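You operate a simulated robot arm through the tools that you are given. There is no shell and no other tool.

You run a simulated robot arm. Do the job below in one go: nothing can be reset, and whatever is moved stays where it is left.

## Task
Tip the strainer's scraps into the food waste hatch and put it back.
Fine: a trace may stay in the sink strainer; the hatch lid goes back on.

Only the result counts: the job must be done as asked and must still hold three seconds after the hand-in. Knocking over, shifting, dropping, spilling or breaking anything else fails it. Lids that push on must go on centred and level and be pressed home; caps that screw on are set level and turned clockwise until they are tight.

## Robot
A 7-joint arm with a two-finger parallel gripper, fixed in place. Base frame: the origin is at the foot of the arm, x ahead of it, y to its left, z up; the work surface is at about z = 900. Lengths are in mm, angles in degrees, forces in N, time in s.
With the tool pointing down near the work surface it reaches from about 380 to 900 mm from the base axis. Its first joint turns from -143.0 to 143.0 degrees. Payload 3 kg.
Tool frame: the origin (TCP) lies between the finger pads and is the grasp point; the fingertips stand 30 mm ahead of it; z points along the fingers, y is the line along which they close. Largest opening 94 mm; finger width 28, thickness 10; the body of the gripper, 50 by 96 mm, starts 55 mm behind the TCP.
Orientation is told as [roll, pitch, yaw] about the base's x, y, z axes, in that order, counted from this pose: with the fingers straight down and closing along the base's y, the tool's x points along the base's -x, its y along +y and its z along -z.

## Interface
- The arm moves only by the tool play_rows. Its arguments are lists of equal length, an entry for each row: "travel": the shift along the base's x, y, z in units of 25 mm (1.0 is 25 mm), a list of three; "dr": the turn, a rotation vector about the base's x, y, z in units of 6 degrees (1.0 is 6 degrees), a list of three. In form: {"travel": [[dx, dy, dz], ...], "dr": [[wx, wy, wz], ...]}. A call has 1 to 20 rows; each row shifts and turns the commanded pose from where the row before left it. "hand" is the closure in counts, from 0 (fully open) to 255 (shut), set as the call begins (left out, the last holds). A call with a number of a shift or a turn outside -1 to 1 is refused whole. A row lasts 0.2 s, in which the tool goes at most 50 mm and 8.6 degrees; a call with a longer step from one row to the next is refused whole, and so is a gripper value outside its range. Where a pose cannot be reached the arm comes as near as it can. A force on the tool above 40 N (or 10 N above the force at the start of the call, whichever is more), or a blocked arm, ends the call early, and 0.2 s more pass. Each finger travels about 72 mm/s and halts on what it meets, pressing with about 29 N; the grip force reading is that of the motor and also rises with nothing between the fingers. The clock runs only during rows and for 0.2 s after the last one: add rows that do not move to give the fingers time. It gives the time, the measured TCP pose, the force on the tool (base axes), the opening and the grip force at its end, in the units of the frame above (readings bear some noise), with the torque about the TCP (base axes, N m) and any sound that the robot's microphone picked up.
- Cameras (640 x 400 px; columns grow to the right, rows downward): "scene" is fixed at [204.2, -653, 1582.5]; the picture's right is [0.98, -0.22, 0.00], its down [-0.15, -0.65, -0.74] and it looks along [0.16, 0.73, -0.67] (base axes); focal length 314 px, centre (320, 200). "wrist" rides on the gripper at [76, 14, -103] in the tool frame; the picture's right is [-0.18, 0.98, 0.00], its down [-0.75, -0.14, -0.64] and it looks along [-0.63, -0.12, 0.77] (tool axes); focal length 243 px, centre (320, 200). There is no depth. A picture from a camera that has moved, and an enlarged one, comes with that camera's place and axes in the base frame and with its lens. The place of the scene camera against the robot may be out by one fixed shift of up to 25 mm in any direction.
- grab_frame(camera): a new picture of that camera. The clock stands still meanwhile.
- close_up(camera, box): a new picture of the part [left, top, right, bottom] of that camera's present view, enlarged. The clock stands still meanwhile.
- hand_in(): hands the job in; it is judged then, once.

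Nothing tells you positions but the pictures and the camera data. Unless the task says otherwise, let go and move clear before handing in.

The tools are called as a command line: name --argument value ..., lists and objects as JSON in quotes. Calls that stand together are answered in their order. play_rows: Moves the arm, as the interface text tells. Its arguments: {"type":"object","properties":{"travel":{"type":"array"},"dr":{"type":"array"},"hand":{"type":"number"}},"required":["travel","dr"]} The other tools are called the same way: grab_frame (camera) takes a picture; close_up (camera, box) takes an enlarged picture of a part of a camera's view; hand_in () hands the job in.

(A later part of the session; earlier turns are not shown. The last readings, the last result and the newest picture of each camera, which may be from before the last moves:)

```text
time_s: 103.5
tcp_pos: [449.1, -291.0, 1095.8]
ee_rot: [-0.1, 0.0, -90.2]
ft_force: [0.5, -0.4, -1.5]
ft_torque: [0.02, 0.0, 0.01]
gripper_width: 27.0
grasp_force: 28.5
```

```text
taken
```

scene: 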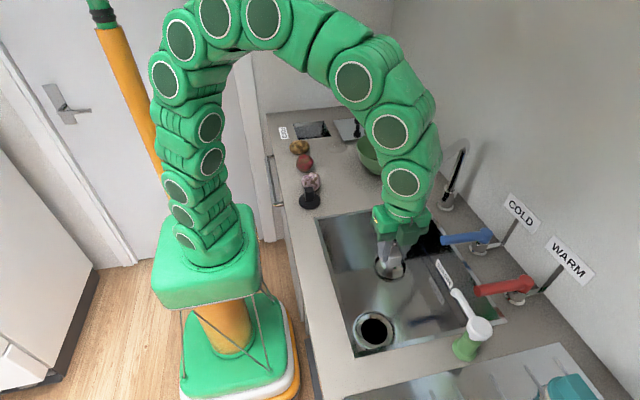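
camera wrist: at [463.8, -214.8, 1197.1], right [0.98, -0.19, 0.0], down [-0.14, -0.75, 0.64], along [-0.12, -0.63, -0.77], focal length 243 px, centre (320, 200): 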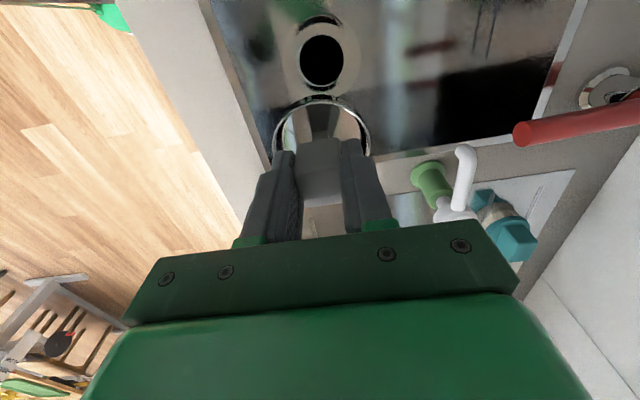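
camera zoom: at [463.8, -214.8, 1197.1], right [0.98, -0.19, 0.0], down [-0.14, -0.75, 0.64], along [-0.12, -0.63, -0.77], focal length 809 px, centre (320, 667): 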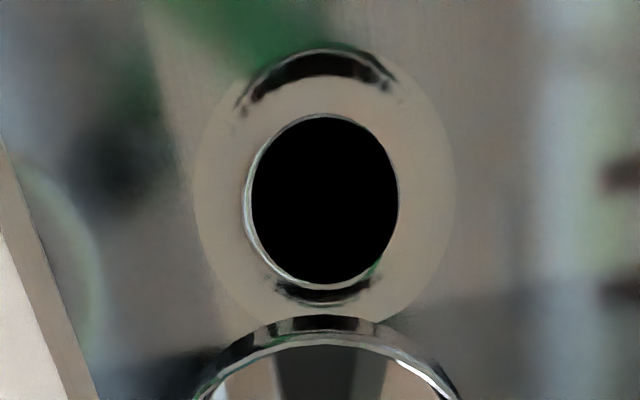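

Strainer holds the same place in the grip as before, and the drain hole is beneath at about (449.5, -293). Descending slowly into the sink.

play_rows --travel '[[0, 0, -0.2], [0, 0, -0.4], [0, 0, -0.6], [0, 0, -0.6], [0, 0, -0.6], [0, 0, -0.6], [0, 0, -0.6], [0, 0, -0.6], [0, 0, -0.6], [0, 0, -0.6], [0, 0, -0.6], [0, 0, -0.6], [0, 0, -0.6], [0, 0, -0.6], [0, 0, -0.6], [0, 0, -0.6], [0, 0, -0.4], [0, 0, -0.2], [0, 0, -0.1], [0, 0, 0]]' --dr '[[0, 0, 0.02], [0, 0, 0], [0, 0, 0], [0, 0, 0], [0, 0, 0], [0, 0, 0], [0, 0, 0], [0, 0, 0], [0, 0, 0], [0, 0, 0], [0, 0, 0], [0, 0, 0], [0, 0, 0], [0, 0, 0], [0, 0, 0], [0, 0, 0], [0, 0, 0], [0, 0, 0], [0, 0, 0], [0, 0, 0]]'

grab_frame --camera "wrist"

close_up --camera "wrist" --box '[240, 0, 400, 160]'

close_up --camera "scene" --box '[340, 270, 420, 350]'

```text
time_s: 107.7
tcp_pos: [449.1, -292.6, 853.2]
ee_rot: [-0.2, -0.1, -89.9]
ft_force: [-0.6, -0.5, -0.5]
ft_torque: [0.01, -0.01, -0.01]
gripper_width: 26.9
grasp_force: 29.0
```

```text
taken
camera wrist: at [464.0, -215.0, 954.5], right [0.98, -0.18, 0.0], down [-0.14, -0.75, 0.64], along [-0.12, -0.63, -0.77], focal length 243 px, centre (320, 200)
```

wrist: 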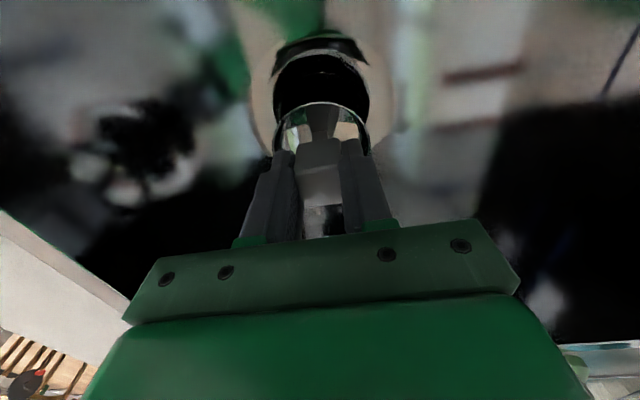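

```text
2.50 times, centred on (320, 80) of wrist
camera zoom: at [464.0, -215.0, 954.5], right [0.98, -0.18, 0.0], down [-0.14, -0.75, 0.64], along [-0.12, -0.63, -0.77], focal length 606 px, centre (320, 500)
```

zoom: 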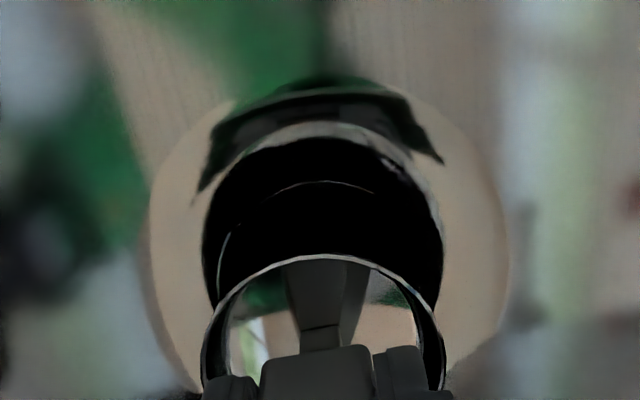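

```text
5.00 times, centred on (380, 310) of scene
camera zoom: at [204.2, -653.0, 1582.5], right [0.98, -0.22, 0.0], down [-0.15, -0.65, -0.74], along [0.16, 0.73, -0.67], focal length 1568 px, centre (20, -350)
```

zoom: 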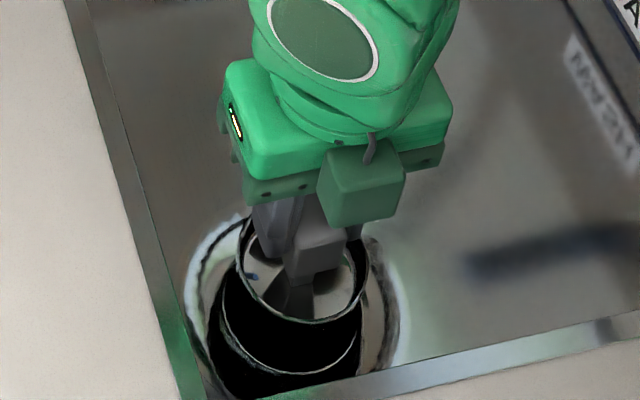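

Aligned over the drain. Lowering gently to the original seat height.

play_rows --travel '[[0, 0, -0.25], [0, 0, -0.25], [0, 0, -0.25], [0, 0, -0.25], [0, 0, -0.25], [0, 0, -0.2], [0, 0, -0.2], [0, 0, -0.15], [0, 0, -0.1], [0, 0, -0.1], [0, 0, 0]]' --dr '[[0, 0, 0], [0, 0, 0], [0, 0, 0], [0, 0, 0], [0, 0, 0], [0, 0, 0], [0, 0, 0], [0, 0, 0], [0, 0, 0], [0, 0, 0], [0, 0, 0]]'

close_up --camera "wrist" --box '[240, 20, 400, 180]'

close_up --camera "scene" --box '[340, 270, 420, 350]'

```text
time_s: 110.1
tcp_pos: [449.0, -290.7, 802.3]
ee_rot: [-0.1, -0.1, -90.0]
ft_force: [-0.5, 0.6, 0.0]
ft_torque: [0.0, 0.01, 0.01]
gripper_width: 27.0
grasp_force: 29.1
```

```text
2.50 times, centred on (320, 100) of wrist
camera zoom: at [463.9, -214.9, 904.8], right [0.98, -0.19, 0.0], down [-0.14, -0.75, 0.64], along [-0.12, -0.63, -0.77], focal length 606 px, centre (320, 450)
```

zoom: 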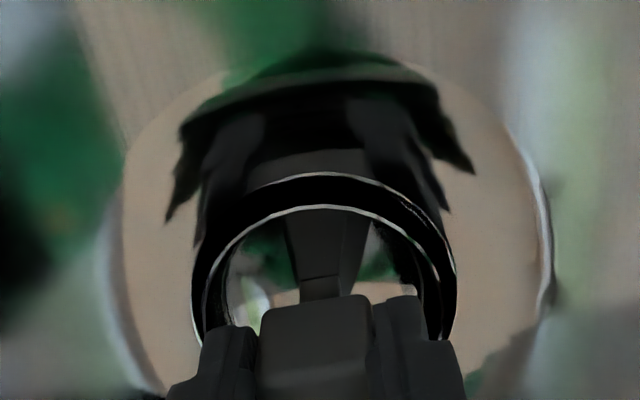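

```text
5.00 times, centred on (380, 310) of scene
camera zoom: at [204.2, -653.0, 1582.5], right [0.98, -0.22, 0.0], down [-0.15, -0.65, -0.74], along [0.16, 0.73, -0.67], focal length 1568 px, centre (20, -350)
```

zoom: 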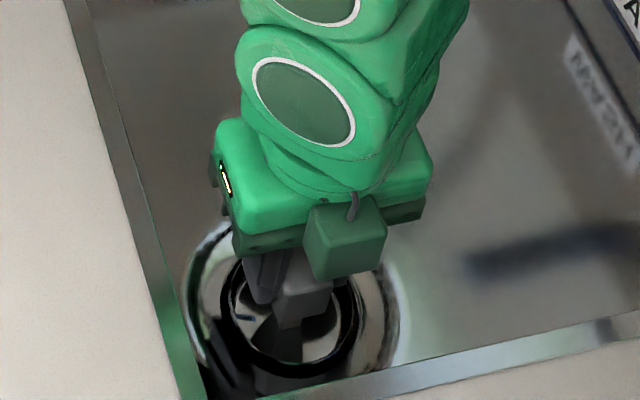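

Inside the drain ring and centred. Lowering the last few millimetres until it seats.

play_rows --travel '[[0, 0, -0.1], [0, 0, -0.1], [0, 0, 0]]' --dr '[[0, 0, 0], [0, 0, 0], [0, 0, 0]]'

play_rows --travel '[[0, 0, -0.06], [0, 0, 0]]' --dr '[[0, 0, 0], [0, 0, 0]]'

close_up --camera "wrist" --box '[240, 20, 400, 180]'

close_up --camera "scene" --box '[340, 270, 420, 350]'

```text
time_s: 110.9
tcp_pos: [449.9, -291.3, 798.9]
ee_rot: [0.1, 0.0, -90.1]
ft_force: [-2.2, 5.9, 28.6]
ft_torque: [-0.4, 0.08, -0.06]
gripper_width: 26.9
grasp_force: 29.3
```

```text
time_s: 111.3
tcp_pos: [450.8, -292.2, 798.1]
ee_rot: [0.0, -0.2, -90.1]
ft_force: [-0.6, 0.0, 4.6]
ft_torque: [-0.18, -0.01, -0.01]
gripper_width: 27.0
grasp_force: 29.0
stopped in row 1: the force on the tool passed its limit at 46 N (the readings are from after the stop); the commanded pose is now the measured one
```

```text
2.50 times, centred on (320, 100) of wrist
camera zoom: at [464.6, -215.2, 900.3], right [0.98, -0.19, 0.0], down [-0.14, -0.75, 0.64], along [-0.12, -0.63, -0.77], focal length 606 px, centre (320, 450)
```

zoom: 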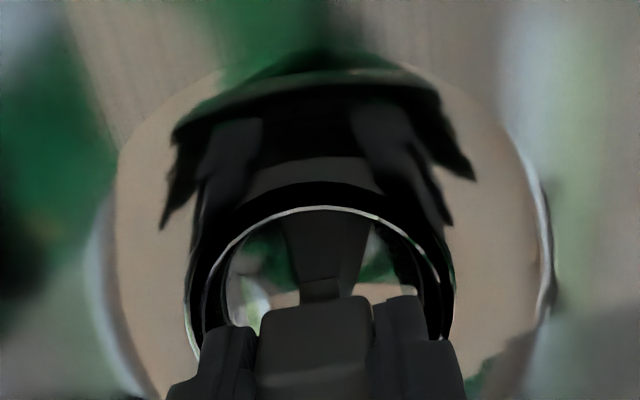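

```text
5.00 times, centred on (380, 310) of scene
camera zoom: at [204.2, -653.0, 1582.5], right [0.98, -0.22, 0.0], down [-0.15, -0.65, -0.74], along [0.16, 0.73, -0.67], focal length 1568 px, centre (20, -350)
```

zoom: 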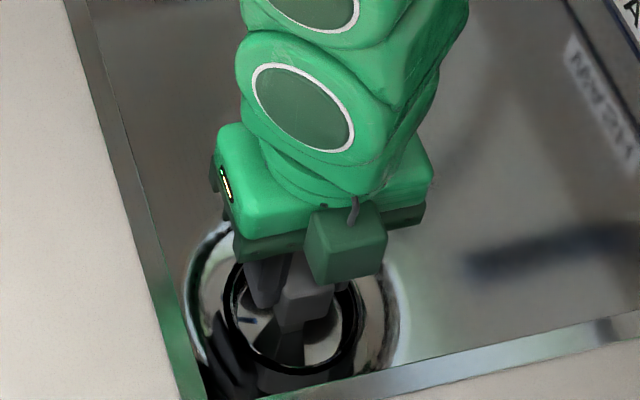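

Seated firmly at the original height; the rim matches the first picture. Opening the fingers just a little first to see that it stays put.

play_rows --travel '[[0, 0, 0], [0, 0, 0], [0, 0, 0]]' --dr '[[0, 0, 0], [0, 0, 0], [0, 0, 0]]' --hand 160

close_up --camera "wrist" --box '[240, 20, 400, 180]'

close_up --camera "scene" --box '[340, 270, 420, 350]'

```text
time_s: 112.1
tcp_pos: [449.0, -291.8, 798.5]
ee_rot: [0.0, -0.1, -90.1]
ft_force: [1.2, -0.2, 0.3]
ft_torque: [0.0, 0.01, -0.03]
gripper_width: 35.0
grasp_force: 0.0
```

```text
2.50 times, centred on (320, 100) of wrist
camera zoom: at [464.2, -215.0, 899.8], right [0.98, -0.19, 0.0], down [-0.14, -0.75, 0.64], along [-0.12, -0.63, -0.77], focal length 606 px, centre (320, 450)
```

zoom: 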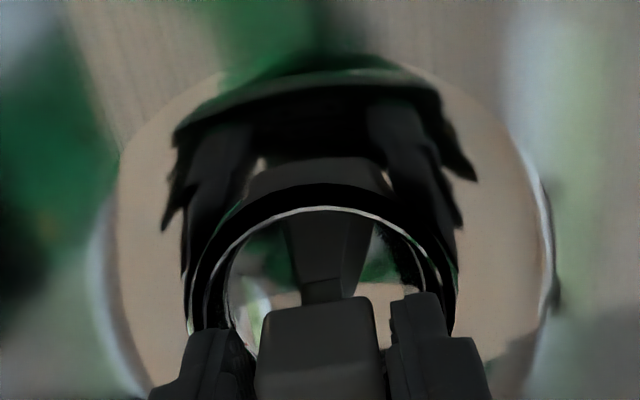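

```text
5.00 times, centred on (380, 310) of scene
camera zoom: at [204.2, -653.0, 1582.5], right [0.98, -0.22, 0.0], down [-0.15, -0.65, -0.74], along [0.16, 0.73, -0.67], focal length 1568 px, centre (20, -350)
```

zoom: 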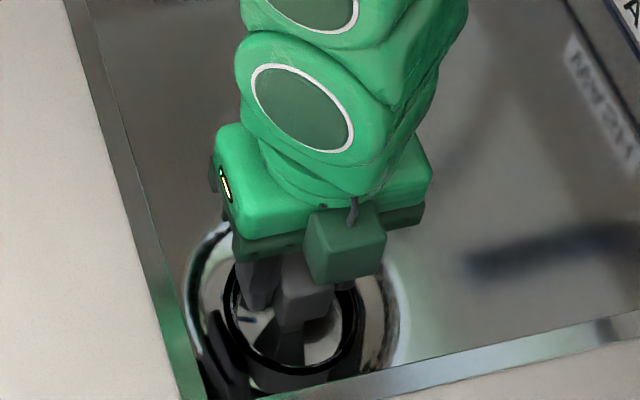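

The strainer stays put. Opening fully and rising straight up.

play_rows --travel '[[0, 0, 0], [0, 0, 0], [0, 0, 0], [0, 0, 0], [0, 0, 0.2], [0, 0, 0.5], [0, 0, 1], [0, 0, 1], [0, 0, 1], [0, 0, 1], [0, 0, 1], [0, 0, 1], [0, 0, 0]]' --dr '[[0, 0, 0], [0, 0, 0], [0, 0, 0], [0, 0, 0], [0, 0, 0], [0, 0, 0], [0, 0, 0], [0, 0, 0], [0, 0, 0], [0, 0, 0], [0, 0, 0], [0, 0, 0], [0, 0, 0]]' --hand 0

close_up --camera "wrist" --box '[240, 0, 400, 160]'

close_up --camera "scene" --box '[340, 300, 410, 350]'

```text
time_s: 114.9
tcp_pos: [450.6, -291.2, 965.5]
ee_rot: [-0.1, 0.0, -90.1]
ft_force: [-0.1, -0.1, 0.5]
ft_torque: [0.0, 0.0, 0.0]
gripper_width: 94.0
grasp_force: 0.0
```

```text
2.50 times, centred on (320, 80) of wrist
camera zoom: at [464.2, -215.4, 1067.8], right [0.98, -0.19, 0.0], down [-0.14, -0.75, 0.64], along [-0.12, -0.63, -0.77], focal length 606 px, centre (320, 500)
```

zoom: 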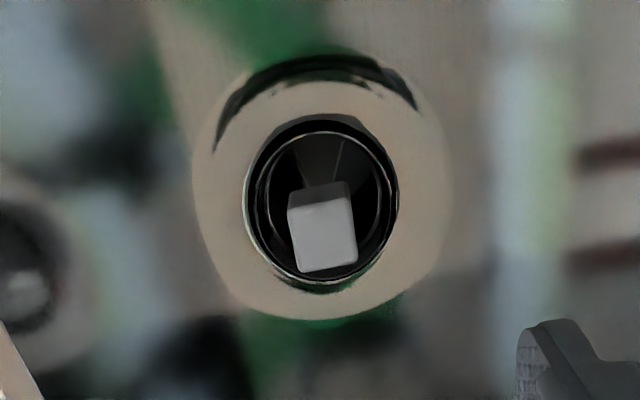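

```text
8.00 times, centred on (375, 325) of scene
camera zoom: at [204.2, -653.0, 1582.5], right [0.98, -0.22, 0.0], down [-0.15, -0.65, -0.74], along [0.16, 0.73, -0.67], focal length 2509 px, centre (-120, -800)
```

zoom: 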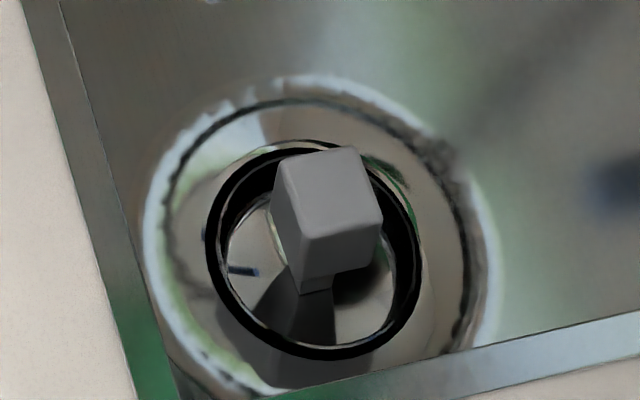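

Strainer is seated in the drain, empty, same rim position as at first. Now I'll return to the lid at about (643, 491) at safe height, turning back to yaw 0.

play_rows --travel '[[0, 0, 1], [0, 0, 1], [0, 0, 1], [0, 0, 1], [0, 0, 1], [0, 0, 0.8], [0, 1, 0], [0, 1, 0], [0, 1, 0], [0, 1, 0], [0, 1, 0], [0, 1, 0]]' --dr '[[0, 0, 0], [0, 0, 0], [0, 0, 0], [0, 0, 0], [0, 0, 0], [0, 0, 0], [0, 0, 0], [0, 0, 0], [0, 0, 0], [0, 0, 0], [0, 0, 0], [0, 0, 0]]'

play_rows --travel '[[0, 1, 0], [0, 1, 0], [0, 1, 0], [0, 1, 0], [0, 1, 0], [0, 1, 0], [0, 1, 0], [0, 1, 0], [0, 1, 0], [0, 1, 0], [0, 1, 0], [0, 1, 0], [0, 1, 0], [0, 1, 0], [0, 1, 0], [0, 1, 0], [0, 1, 0], [0, 1, 0], [0, 1, 0], [0, 1, 0]]' --dr '[[0, 0, 0.75], [0, 0, 0.75], [0, 0, 0.75], [0, 0, 0.75], [0, 0, 0.75], [0, 0, 0.75], [0, 0, 0.75], [0, 0, 0.75], [0, 0, 0.75], [0, 0, 0.75], [0, 0, 0.75], [0, 0, 0.75], [0, 0, 0.75], [0, 0, 0.75], [0, 0, 0.75], [0, 0, 0.75], [0, 0, 0.75], [0, 0, 0.75], [0, 0, 0.75], [0, 0, 0.75]]'

play_rows --travel '[[0.7, 0.8, -0.1], [0.7, 0.8, -0.1], [0.7, 0.8, -0.1], [0.7, 0.8, -0.1], [0.7, 0.8, -0.1], [0.7, 0.4, -0.1], [0.7, 0.4, -0.1], [0.7, 0.4, -0.1], [0.7, 0.2, -0.1], [0.7, 0, -0.1], [0, 0, 0]]' --dr '[[0, 0, 0], [0, 0, 0], [0, 0, 0], [0, 0, 0], [0, 0, 0], [0, 0, 0], [0, 0, 0], [0, 0, 0], [0, 0, 0], [0, 0, 0], [0, 0, 0]]'

grab_frame --camera "wrist"

grab_frame --camera "scene"

```text
time_s: 117.5
tcp_pos: [449.0, -141.0, 1110.2]
ee_rot: [-0.1, 0.0, -90.2]
ft_force: [0.0, -0.1, 0.2]
ft_torque: [0.01, -0.02, 0.02]
gripper_width: 93.8
grasp_force: 0.0
```

```text
time_s: 121.7
tcp_pos: [449.5, 359.5, 1111.2]
ee_rot: [0.0, -0.1, 0.0]
ft_force: [-0.7, -0.7, 0.3]
ft_torque: [0.04, 0.0, 0.02]
gripper_width: 93.9
grasp_force: 0.0
```

```text
time_s: 124.1
tcp_pos: [623.3, 494.0, 1084.9]
ee_rot: [-0.1, 0.0, -0.1]
ft_force: [-0.2, 0.2, -0.7]
ft_torque: [0.01, -0.02, 0.04]
gripper_width: 94.1
grasp_force: 0.1
```

```text
taken
camera wrist: at [548.5, 508.3, 1186.8], right [0.19, 0.98, 0.0], down [0.75, -0.14, 0.64], along [0.63, -0.12, -0.77], focal length 243 px, centre (320, 200)
```

wrist: 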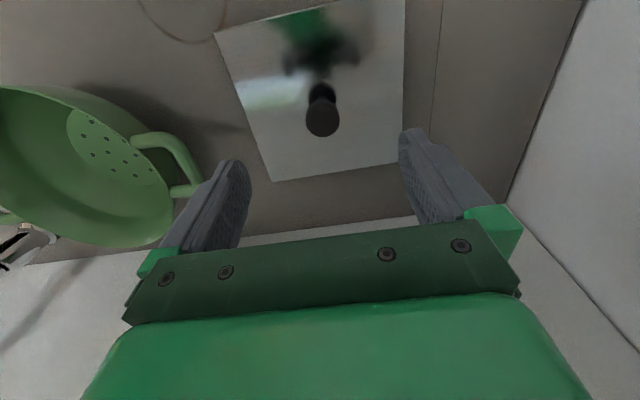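

```text
taken
```

scene: 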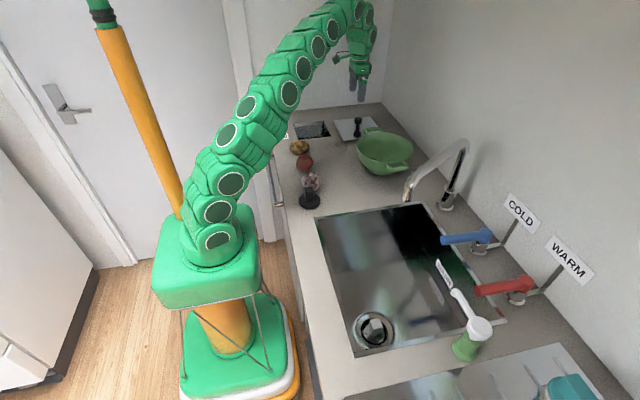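

close_up --camera "wrist" --box '[200, 0, 440, 190]'

```text
2.11 times, centred on (320, 95) of wrist
camera zoom: at [548.5, 508.3, 1186.8], right [0.19, 0.98, 0.0], down [0.75, -0.14, 0.64], along [0.63, -0.12, -0.77], focal length 511 px, centre (320, 421)
```

zoom: 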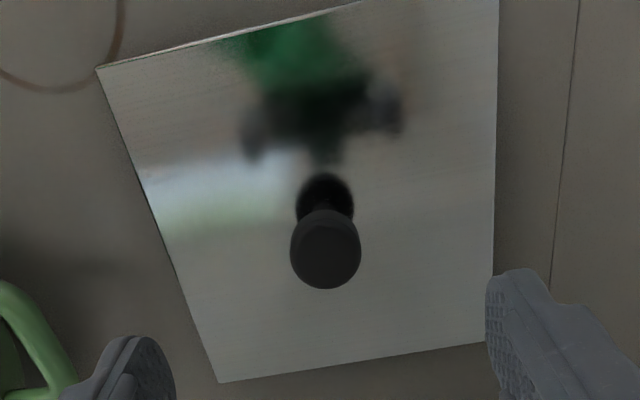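

Lid is flat and square at centre (643, 492), knob at the same point. Positioning over the knob and lowering to grip.

play_rows --travel '[[0.4, -0.03, 0], [0.4, -0.03, 0], [0, 0, -0.8], [0, 0, -0.8], [0, 0, -0.8], [0, 0, -0.8], [0, 0, -0.8], [0, 0, 0]]' --dr '[[0, 0, 0], [0, 0, 0], [0, 0, 0], [0, 0, 0], [0, 0, 0], [0, 0, 0], [0, 0, 0], [0, 0, 0]]'

close_up --camera "wrist" --box '[200, 30, 440, 220]'

close_up --camera "scene" --box '[300, 60, 420, 160]'

```text
time_s: 125.9
tcp_pos: [643.8, 492.8, 984.6]
ee_rot: [-0.1, 0.1, 0.0]
ft_force: [-0.8, -0.1, 0.8]
ft_torque: [0.01, 0.02, -0.01]
gripper_width: 93.9
grasp_force: 0.1
```

```text
2.11 times, centred on (320, 125) of wrist
camera zoom: at [568.3, 506.7, 1087.3], right [0.19, 0.98, 0.0], down [0.75, -0.14, 0.64], along [0.63, -0.12, -0.77], focal length 511 px, centre (320, 358)
```

zoom: 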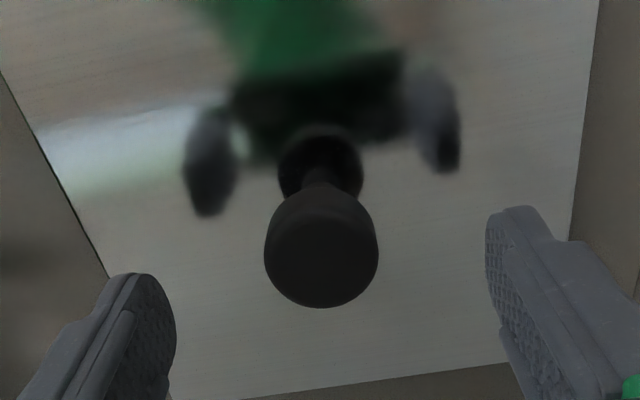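

```text
4.00 times, centred on (360, 110) of scene
camera zoom: at [204.2, -653.0, 1582.5], right [0.98, -0.22, 0.0], down [-0.15, -0.65, -0.74], along [0.16, 0.73, -0.67], focal length 1254 px, centre (160, 560)
```

zoom: 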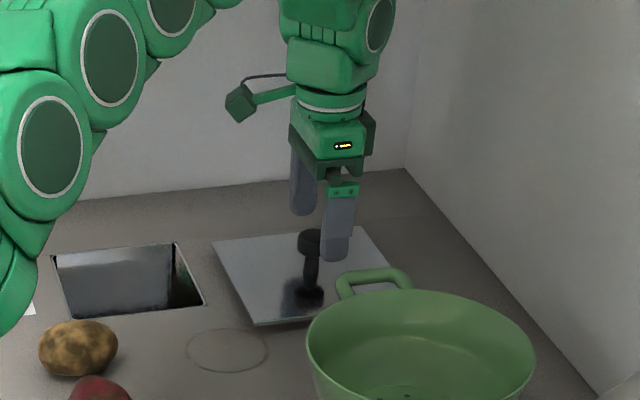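

play_rows --travel '[[0, 0, -0.6], [0, 0, -0.5], [0, 0, -0.3], [0, 0, -0.14], [0, 0, 0]]' --dr '[[0, 0, 0], [0, 0, 0], [0, 0, 0], [0, 0, 0], [0, 0, 0]]'

play_rows --travel '[[0, 0, 0], [0, 0, 0], [0, 0, 0], [0, 0, 0], [0, 0, 0], [0, 0, 0]]' --dr '[[0, 0, 0], [0, 0, 0], [0, 0, 0], [0, 0, 0], [0, 0, 0], [0, 0, 0]]' --hand 255

grab_frame --camera "wrist"

close_up --camera "scene" --box '[300, 60, 420, 160]'

```text
time_s: 127.1
tcp_pos: [645.5, 491.6, 947.7]
ee_rot: [0.0, -0.1, -0.2]
ft_force: [0.5, 0.3, 0.6]
ft_torque: [0.03, -0.01, 0.0]
gripper_width: 94.0
grasp_force: 0.0
```

```text
time_s: 128.5
tcp_pos: [645.3, 493.6, 947.3]
ee_rot: [0.0, 0.0, -0.1]
ft_force: [-1.8, 0.9, 2.9]
ft_torque: [0.0, 0.0, -0.01]
gripper_width: 33.2
grasp_force: 28.4
```

```text
taken
camera wrist: at [568.5, 506.8, 1048.8], right [0.18, 0.98, 0.0], down [0.75, -0.14, 0.64], along [0.63, -0.12, -0.77], focal length 243 px, centre (320, 200)
```

wrist: 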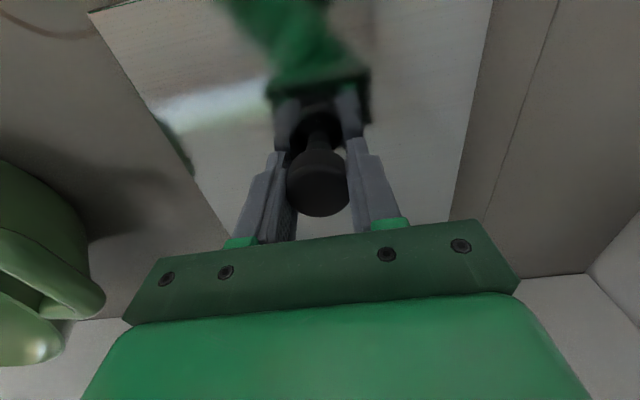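

```text
4.00 times, centred on (360, 110) of scene
camera zoom: at [204.2, -653.0, 1582.5], right [0.98, -0.22, 0.0], down [-0.15, -0.65, -0.74], along [0.16, 0.73, -0.67], focal length 1254 px, centre (160, 560)
```

zoom: 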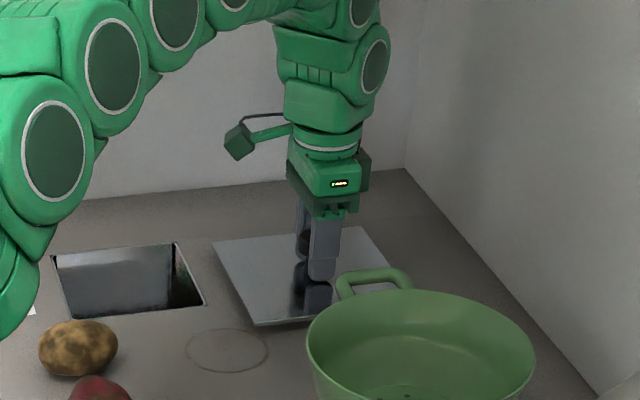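

close_up --camera "scene" --box '[350, 105, 400, 145]'

close_up --camera "wrist" --box '[220, 100, 420, 240]'

```text
10.00 times, centred on (375, 125) of scene
camera zoom: at [204.2, -653.0, 1582.5], right [0.98, -0.22, 0.0], down [-0.15, -0.65, -0.74], along [0.16, 0.73, -0.67], focal length 3136 px, centre (-230, 950)
```

zoom: 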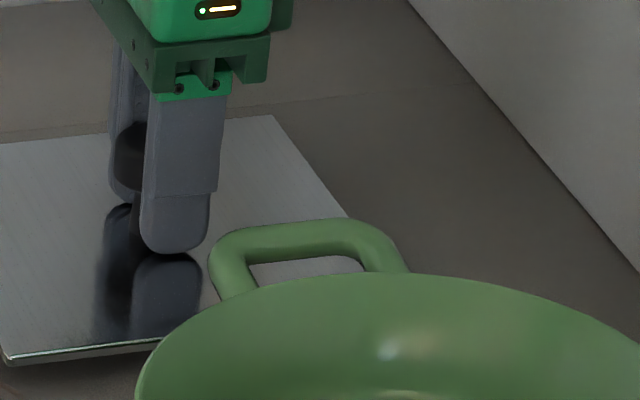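

```text
2.86 times, centred on (320, 170) of wrist
camera zoom: at [568.5, 506.8, 1048.8], right [0.18, 0.98, 0.0], down [0.75, -0.14, 0.64], along [0.63, -0.12, -0.77], focal length 693 px, centre (320, 286)
```

zoom: 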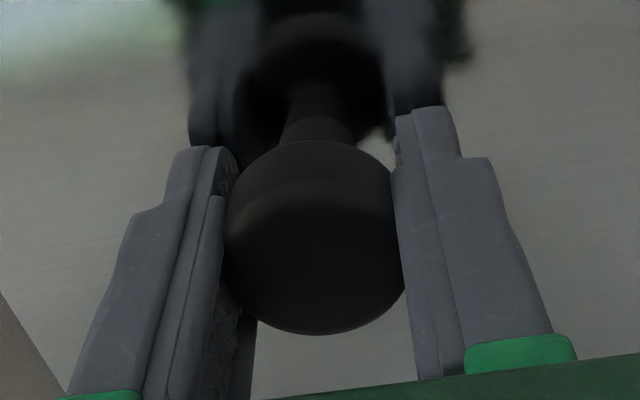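

The lid stands on a shallow skirt, so its plate is about 10 mm off the counter; it's held firmly, about 4 mm off-centre in x relative to the tool, which I'll account for. Lifting gently.

play_rows --travel '[[0, 0, 0.08], [0, 0, 0.1], [0, 0, 0.1], [0, 0, 0.15], [0, 0, 0.2], [0, 0, 0.2], [0, 0, 0.25], [0, 0, 0.25], [0, 0, 0.25], [0, 0, 0.15], [0, 0, 0]]' --dr '[[0, 0, 0], [0, 0, 0], [0, 0, 0], [0, 0, 0], [0, 0, 0], [0, 0, 0], [0, 0, 0], [0, 0, 0], [0, 0, 0], [0, 0, 0], [0, 0, 0]]'

grab_frame --camera "wrist"

close_up --camera "scene" --box '[300, 60, 420, 160]'

```text
time_s: 130.9
tcp_pos: [644.6, 493.4, 991.1]
ee_rot: [-0.1, -0.1, -0.2]
ft_force: [-0.7, 0.4, -1.5]
ft_torque: [0.0, -0.01, 0.01]
gripper_width: 33.2
grasp_force: 29.2
```

```text
taken
camera wrist: at [568.3, 506.8, 1091.7], right [0.18, 0.98, 0.0], down [0.75, -0.14, 0.64], along [0.63, -0.12, -0.77], focal length 243 px, centre (320, 200)
```

wrist: 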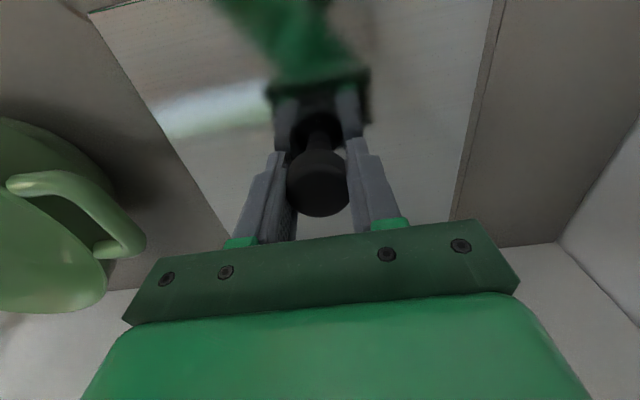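

```text
4.00 times, centred on (360, 110) of scene
camera zoom: at [204.2, -653.0, 1582.5], right [0.98, -0.22, 0.0], down [-0.15, -0.65, -0.74], along [0.16, 0.73, -0.67], focal length 1254 px, centre (160, 560)
```

zoom: 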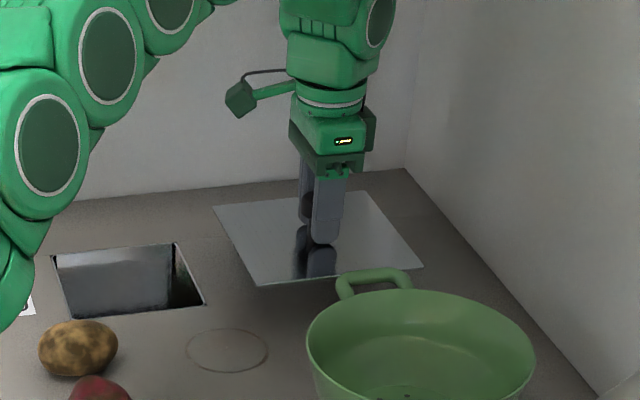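

No slip. Carrying the lid over the hatch, TCP target (453.8, 544).

play_rows --travel '[[-0.1, 0, 0], [-0.25, 0.1, 0], [-0.4, 0.12, 0], [-0.45, 0.12, 0], [-0.45, 0.12, 0], [-0.45, 0.12, 0], [-0.45, 0.12, 0], [-0.45, 0.12, 0], [-0.45, 0.12, 0], [-0.45, 0.12, 0], [-0.45, 0.12, 0], [-0.45, 0.12, 0], [-0.45, 0.12, 0], [-0.45, 0.12, 0], [-0.45, 0.12, 0], [-0.45, 0.12, 0], [-0.45, 0.12, 0], [-0.38, 0.12, 0], [-0.2, 0, 0], [0, 0, 0]]' --dr '[[0, 0, 0], [0, 0, 0], [0, 0, 0], [0, 0, 0], [0, 0, 0], [0, 0, 0], [0, 0, 0], [0, 0, 0], [0, 0, 0], [0, 0, 0], [0, 0, 0], [0, 0, 0], [0, 0, 0], [0, 0, 0], [0, 0, 0], [0, 0, 0], [0, 0, 0], [0, 0, 0], [0, 0, 0], [0, 0, 0]]'

play_rows --travel '[[0, 0, 0]]' --dr '[[0, 0, 0]]'

grab_frame --camera "wrist"

close_up --camera "wrist" --box '[60, 0, 260, 120]'

close_up --camera "scene" --box '[270, 70, 370, 150]'

```text
time_s: 135.1
tcp_pos: [455.6, 543.9, 990.2]
ee_rot: [0.1, 0.0, 0.0]
ft_force: [-0.1, 0.1, -1.7]
ft_torque: [0.01, -0.02, -0.03]
gripper_width: 32.9
grasp_force: 28.7
```

```text
time_s: 135.5
tcp_pos: [455.2, 542.4, 990.0]
ee_rot: [0.1, 0.0, -0.1]
ft_force: [0.9, 0.8, -0.4]
ft_torque: [0.04, 0.0, 0.04]
gripper_width: 32.9
grasp_force: 28.4
```

```text
taken
camera wrist: at [378.6, 557.4, 1091.7], right [0.18, 0.98, 0.0], down [0.75, -0.14, 0.64], along [0.63, -0.12, -0.77], focal length 243 px, centre (320, 200)
```

wrist: 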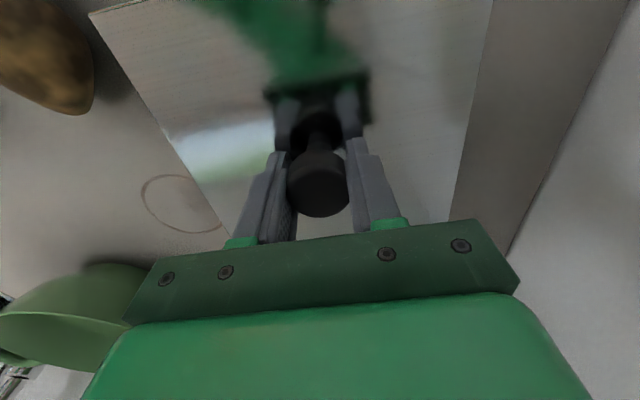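

```text
3.20 times, centred on (160, 60) of wrist
camera zoom: at [378.6, 557.4, 1091.7], right [0.18, 0.98, 0.0], down [0.75, -0.14, 0.64], along [0.63, -0.12, -0.77], focal length 776 px, centre (832, 648)
```

zoom: 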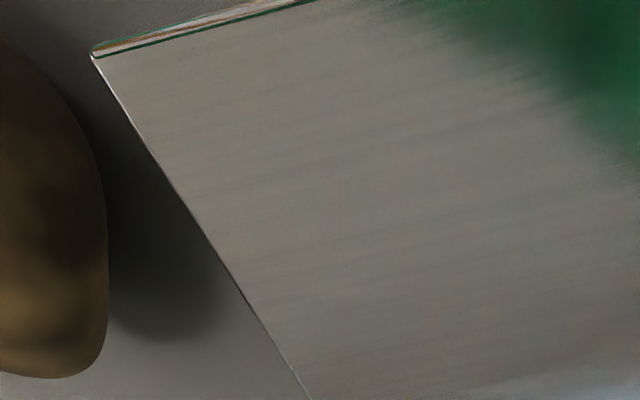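

```text
5.00 times, centred on (320, 110) of scene
camera zoom: at [204.2, -653.0, 1582.5], right [0.98, -0.22, 0.0], down [-0.15, -0.65, -0.74], along [0.16, 0.73, -0.67], focal length 1568 px, centre (320, 650)
```

zoom: 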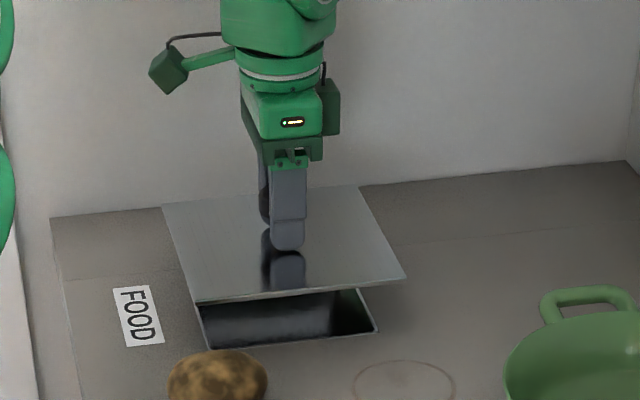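

Lid is over the opening; pictures suggest it's about 1.5 mm too far in +x and 1 mm short in y. Correcting and lowering to just above the opening.

play_rows --travel '[[-0.064, 0.04, 0], [0, 0, -0.15], [0, 0, -0.25], [0, 0, -0.25], [0, 0, -0.25], [0, 0, -0.2], [0, 0, -0.15], [0, 0, -0.1], [0, 0, 0], [0, 0, 0]]' --dr '[[0, 0, 0], [0, 0, 0], [0, 0, 0], [0, 0, 0], [0, 0, 0], [0, 0, 0], [0, 0, 0], [0, 0, 0], [0, 0, 0], [0, 0, 0]]'

close_up --camera "scene" --box '[280, 95, 350, 145]'

close_up --camera "wrist" --box '[60, 0, 260, 120]'

```text
time_s: 137.7
tcp_pos: [452.8, 543.9, 957.2]
ee_rot: [0.0, -0.1, -0.2]
ft_force: [-0.1, -0.8, -1.3]
ft_torque: [0.0, 0.03, 0.02]
gripper_width: 32.9
grasp_force: 29.6
```

```text
8.00 times, centred on (315, 120) of scene
camera zoom: at [204.2, -653.0, 1582.5], right [0.98, -0.22, 0.0], down [-0.15, -0.65, -0.74], along [0.16, 0.73, -0.67], focal length 2509 px, centre (360, 840)
```

zoom: 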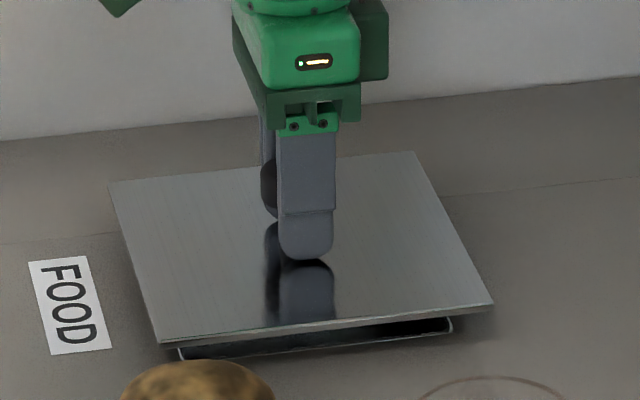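

```text
3.20 times, centred on (160, 60) of wrist
camera zoom: at [377.0, 558.0, 1057.9], right [0.19, 0.98, 0.0], down [0.75, -0.14, 0.64], along [0.63, -0.12, -0.77], focal length 776 px, centre (832, 648)
```

zoom: 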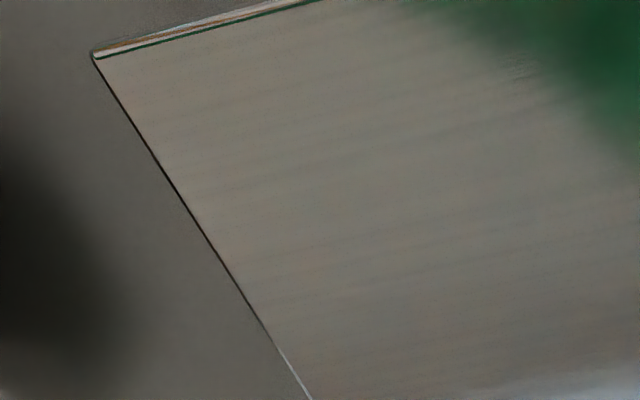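

Alignment looks within about a millimetre. Lowering slowly and watching the contact force and height.

play_rows --travel '[[0, 0, -0.1], [0, 0, -0.1], [0, 0, -0.1], [0, 0, 0]]' --dr '[[0, 0, 0], [0, 0, 0], [0, 0, 0], [0, 0, 0]]'

play_rows --travel '[[0, 0, -0.1], [0, 0, -0.1], [0, 0, 0]]' --dr '[[0, 0, 0], [0, 0, 0], [0, 0, 0]]'

close_up --camera "scene" --box '[280, 95, 350, 145]'

```text
time_s: 138.7
tcp_pos: [454.0, 543.5, 949.8]
ee_rot: [0.0, 0.0, -0.1]
ft_force: [0.6, 0.2, -1.4]
ft_torque: [-0.01, -0.01, 0.01]
gripper_width: 33.2
grasp_force: 29.2
```

```text
time_s: 139.5
tcp_pos: [454.2, 545.0, 944.3]
ee_rot: [0.0, 0.1, -0.1]
ft_force: [-0.4, 0.0, -0.9]
ft_torque: [0.0, -0.01, -0.02]
gripper_width: 33.2
grasp_force: 29.3
```

```text
8.00 times, centred on (315, 120) of scene
camera zoom: at [204.2, -653.0, 1582.5], right [0.98, -0.22, 0.0], down [-0.15, -0.65, -0.74], along [0.16, 0.73, -0.67], focal length 2509 px, centre (360, 840)
```

zoom: 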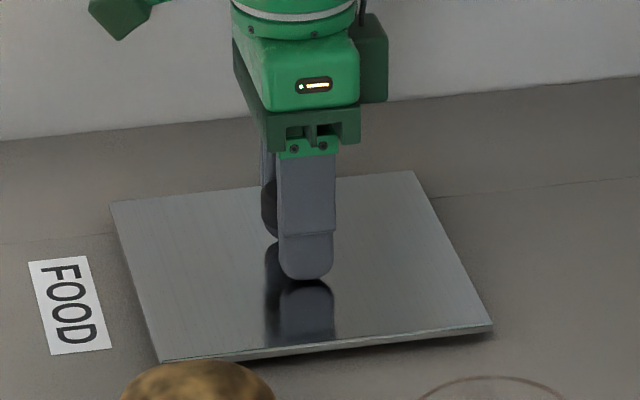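

No contact yet. Continuing down.

play_rows --travel '[[0, 0, -0.08], [0, 0, -0.08], [0, 0, 0]]' --dr '[[0, 0, 0], [0, 0, 0], [0, 0, 0]]'

play_rows --travel '[[0, 0, -0.06], [0, 0, -0.06], [0, 0, 0]]' --dr '[[0, 0, 0], [0, 0, 0], [0, 0, 0]]'

close_up --camera "scene" --box '[280, 95, 350, 145]'

grab_frame --camera "wrist"

```text
time_s: 140.3
tcp_pos: [453.7, 542.8, 940.6]
ee_rot: [-0.1, 0.0, -0.1]
ft_force: [0.2, -0.3, -2.2]
ft_torque: [0.0, -0.02, 0.0]
gripper_width: 32.9
grasp_force: 28.8
```

```text
time_s: 141.1
tcp_pos: [453.3, 543.0, 938.5]
ee_rot: [-0.1, -0.1, -0.1]
ft_force: [-1.3, -1.2, 10.3]
ft_torque: [-0.03, 0.16, 0.03]
gripper_width: 32.8
grasp_force: 29.7
```

```text
8.00 times, centred on (315, 120) of scene
camera zoom: at [204.2, -653.0, 1582.5], right [0.98, -0.22, 0.0], down [-0.15, -0.65, -0.74], along [0.16, 0.73, -0.67], focal length 2509 px, centre (360, 840)
```

zoom: 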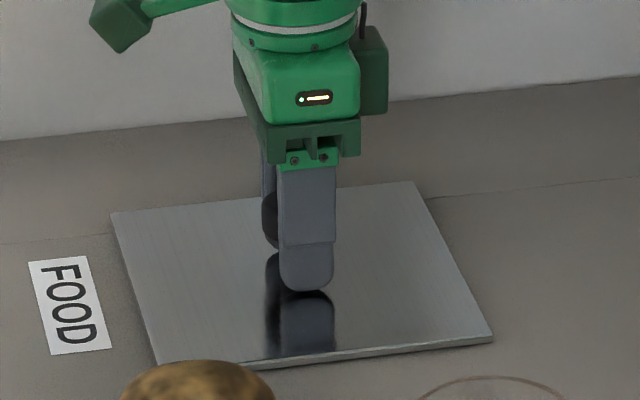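

```text
taken
camera wrist: at [377.0, 558.1, 1039.2], right [0.18, 0.98, 0.0], down [0.75, -0.14, 0.64], along [0.63, -0.12, -0.77], focal length 243 px, centre (320, 200)
```

wrist: 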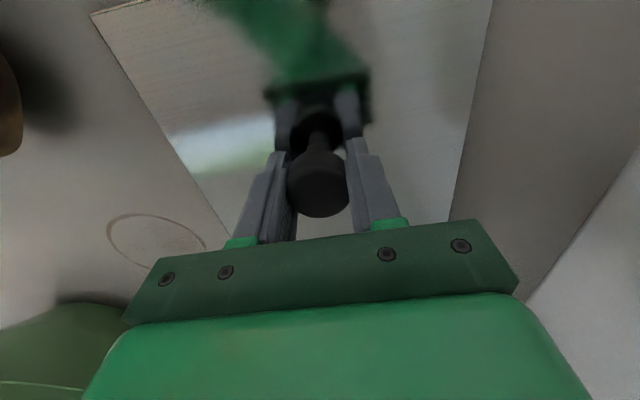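

Contact at TCP 938.5 with the plate corners matching their original picture positions. Pressing it home a bit more.

play_rows --travel '[[0, 0, -0.05], [0, 0, 0]]' --dr '[[0, 0, 0], [0, 0, 0]]'

close_up --camera "scene" --box '[280, 95, 350, 145]'

```text
time_s: 141.7
tcp_pos: [453.3, 543.3, 937.4]
ee_rot: [0.0, -0.2, -0.1]
ft_force: [-4.1, -5.2, 26.1]
ft_torque: [-0.08, 0.13, 0.03]
gripper_width: 33.0
grasp_force: 29.2
```

```text
8.00 times, centred on (315, 120) of scene
camera zoom: at [204.2, -653.0, 1582.5], right [0.98, -0.22, 0.0], down [-0.15, -0.65, -0.74], along [0.16, 0.73, -0.67], focal length 2509 px, centre (360, 840)
```

zoom: 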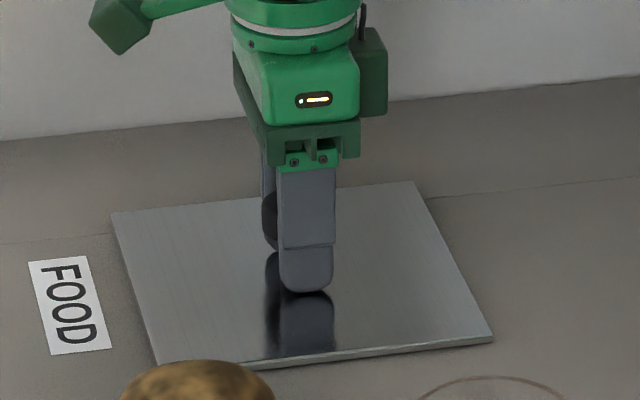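

Lid is stiffly seated (26 N). Easing off the force, then opening a little and checking it stays.

play_rows --travel '[[0, 0, 0.05], [0, 0, 0]]' --dr '[[0, 0, 0], [0, 0, 0]]'

play_rows --travel '[[0, 0, 0], [0, 0, 0], [0, 0, 0]]' --dr '[[0, 0, 0], [0, 0, 0], [0, 0, 0]]' --hand 140

grab_frame --camera "wrist"

close_up --camera "scene" --box '[280, 95, 350, 145]'

```text
time_s: 142.3
tcp_pos: [454.0, 542.5, 936.5]
ee_rot: [0.0, 0.0, -0.1]
ft_force: [-0.1, 2.4, 3.0]
ft_torque: [0.21, -0.28, 0.11]
gripper_width: 33.2
grasp_force: 29.1
```

```text
time_s: 143.1
tcp_pos: [453.1, 544.0, 938.3]
ee_rot: [-0.1, 0.0, -0.1]
ft_force: [0.2, -0.2, 0.6]
ft_torque: [0.01, 0.0, 0.03]
gripper_width: 42.3
grasp_force: 0.1
```

```text
taken
camera wrist: at [377.1, 558.1, 1038.9], right [0.19, 0.98, 0.0], down [0.75, -0.14, 0.64], along [0.63, -0.12, -0.77], focal length 243 px, centre (320, 200)
```

wrist: 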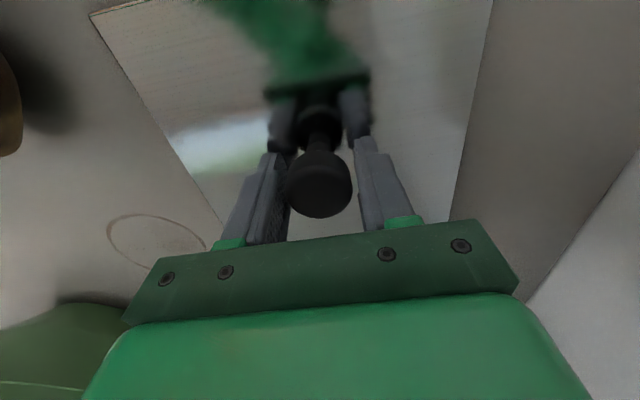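

```text
8.00 times, centred on (315, 120) of scene
camera zoom: at [204.2, -653.0, 1582.5], right [0.98, -0.22, 0.0], down [-0.15, -0.65, -0.74], along [0.16, 0.73, -0.67], focal length 2509 px, centre (360, 840)
```

zoom: 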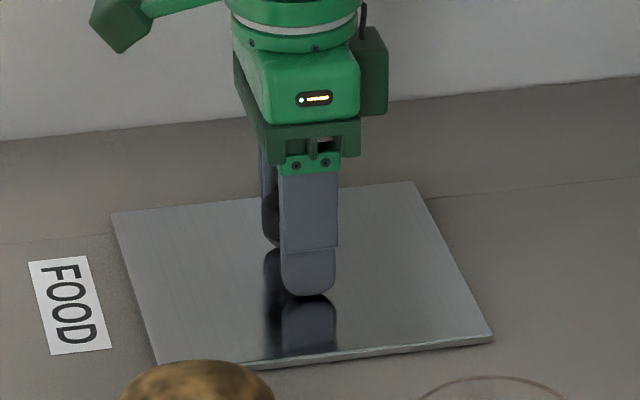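

The lid stays. Opening wider, rising clear and inspecting.

play_rows --travel '[[0, 0, 0], [0, 0, 0], [0, 0, 0.2], [0, 0, 0.4], [0, 0, 1], [0, 0, 1], [0, 0, 1], [0, 0, 1], [0, 0, 0]]' --dr '[[0, 0, 0], [0, 0, 0], [0, 0, 0], [0, 0, 0], [0, 0, 0], [0, 0, 0], [0, 0, 0], [0, 0, 0], [0, 0, 0]]' --hand 60

grab_frame --camera "wrist"

close_up --camera "scene" --box '[280, 95, 350, 145]'

```text
time_s: 145.1
tcp_pos: [454.3, 544.8, 1053.7]
ee_rot: [0.0, 0.0, -0.1]
ft_force: [0.7, 0.0, 0.2]
ft_torque: [-0.01, -0.01, 0.0]
gripper_width: 72.1
grasp_force: 0.0
```

```text
taken
camera wrist: at [377.1, 558.8, 1154.2], right [0.19, 0.98, 0.0], down [0.75, -0.14, 0.64], along [0.63, -0.12, -0.77], focal length 243 px, centre (320, 200)
```

wrist: 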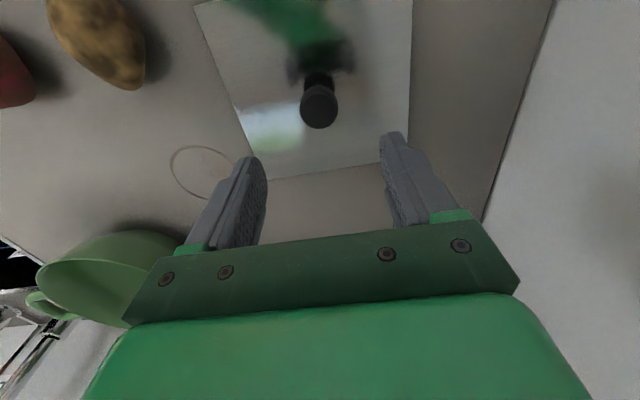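

```text
8.00 times, centred on (315, 120) of scene
camera zoom: at [204.2, -653.0, 1582.5], right [0.98, -0.22, 0.0], down [-0.15, -0.65, -0.74], along [0.16, 0.73, -0.67], focal length 2509 px, centre (360, 840)
```

zoom: 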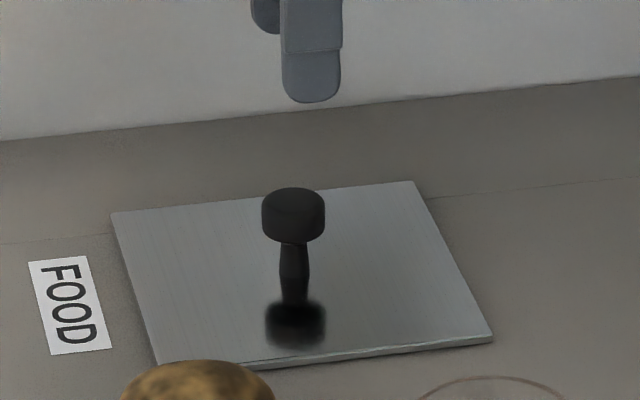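

Lid looks exactly as at the start. For certainty I'll press straight down on the knob centre with closed fingertips.

play_rows --travel '[[-0.18, 0, 0], [0, 0, 0], [0, 0, -0.5], [0, 0, -0.8], [0, 0, -0.8], [0, 0, -0.5], [0, 0, -0.3], [0, 0, 0]]' --dr '[[0, 0, 0], [0, 0, 0], [0, 0, 0], [0, 0, 0], [0, 0, 0], [0, 0, 0], [0, 0, 0], [0, 0, 0]]' --hand 255

grab_frame --camera "wrist"

close_up --camera "scene" --box '[280, 95, 350, 145]'

```text
time_s: 146.9
tcp_pos: [449.1, 543.7, 981.7]
ee_rot: [0.1, 0.0, 0.0]
ft_force: [0.3, -0.1, 0.1]
ft_torque: [-0.01, 0.0, 0.03]
gripper_width: 0.1
grasp_force: 29.3
```

```text
taken
camera wrist: at [372.0, 558.0, 1081.5], right [0.18, 0.98, 0.0], down [0.75, -0.14, 0.64], along [0.63, -0.12, -0.77], focal length 243 px, centre (320, 200)
```

wrist: 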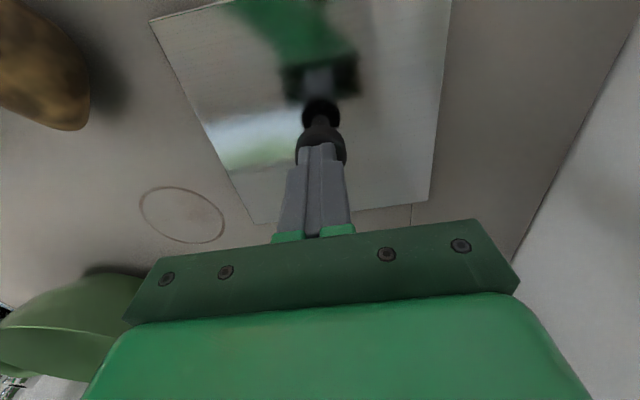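

```text
8.00 times, centred on (315, 120) of scene
camera zoom: at [204.2, -653.0, 1582.5], right [0.98, -0.22, 0.0], down [-0.15, -0.65, -0.74], along [0.16, 0.73, -0.67], focal length 2509 px, centre (360, 840)
```

zoom: 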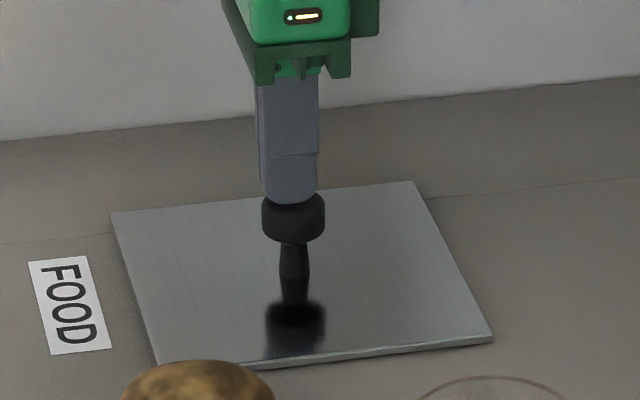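

play_rows --travel '[[0, 0, -0.15], [0, 0, -0.15], [0, 0, -0.1], [0, 0, -0.06], [0, 0, -0.06], [0, 0, 0]]' --dr '[[0, 0, 0], [0, 0, 0], [0, 0, 0], [0, 0, 0], [0, 0, 0], [0, 0, 0]]'

```text
time_s: 147.4
tcp_pos: [448.4, 544.1, 978.4]
ee_rot: [0.1, -0.3, 0.0]
ft_force: [-0.3, -2.8, 13.9]
ft_torque: [-0.11, 0.16, 0.06]
gripper_width: 0.1
grasp_force: 29.0
stopped in row 2: the force on the tool passed its limit at 52 N (the readings are from after the stop); the commanded pose is now the measured one
```

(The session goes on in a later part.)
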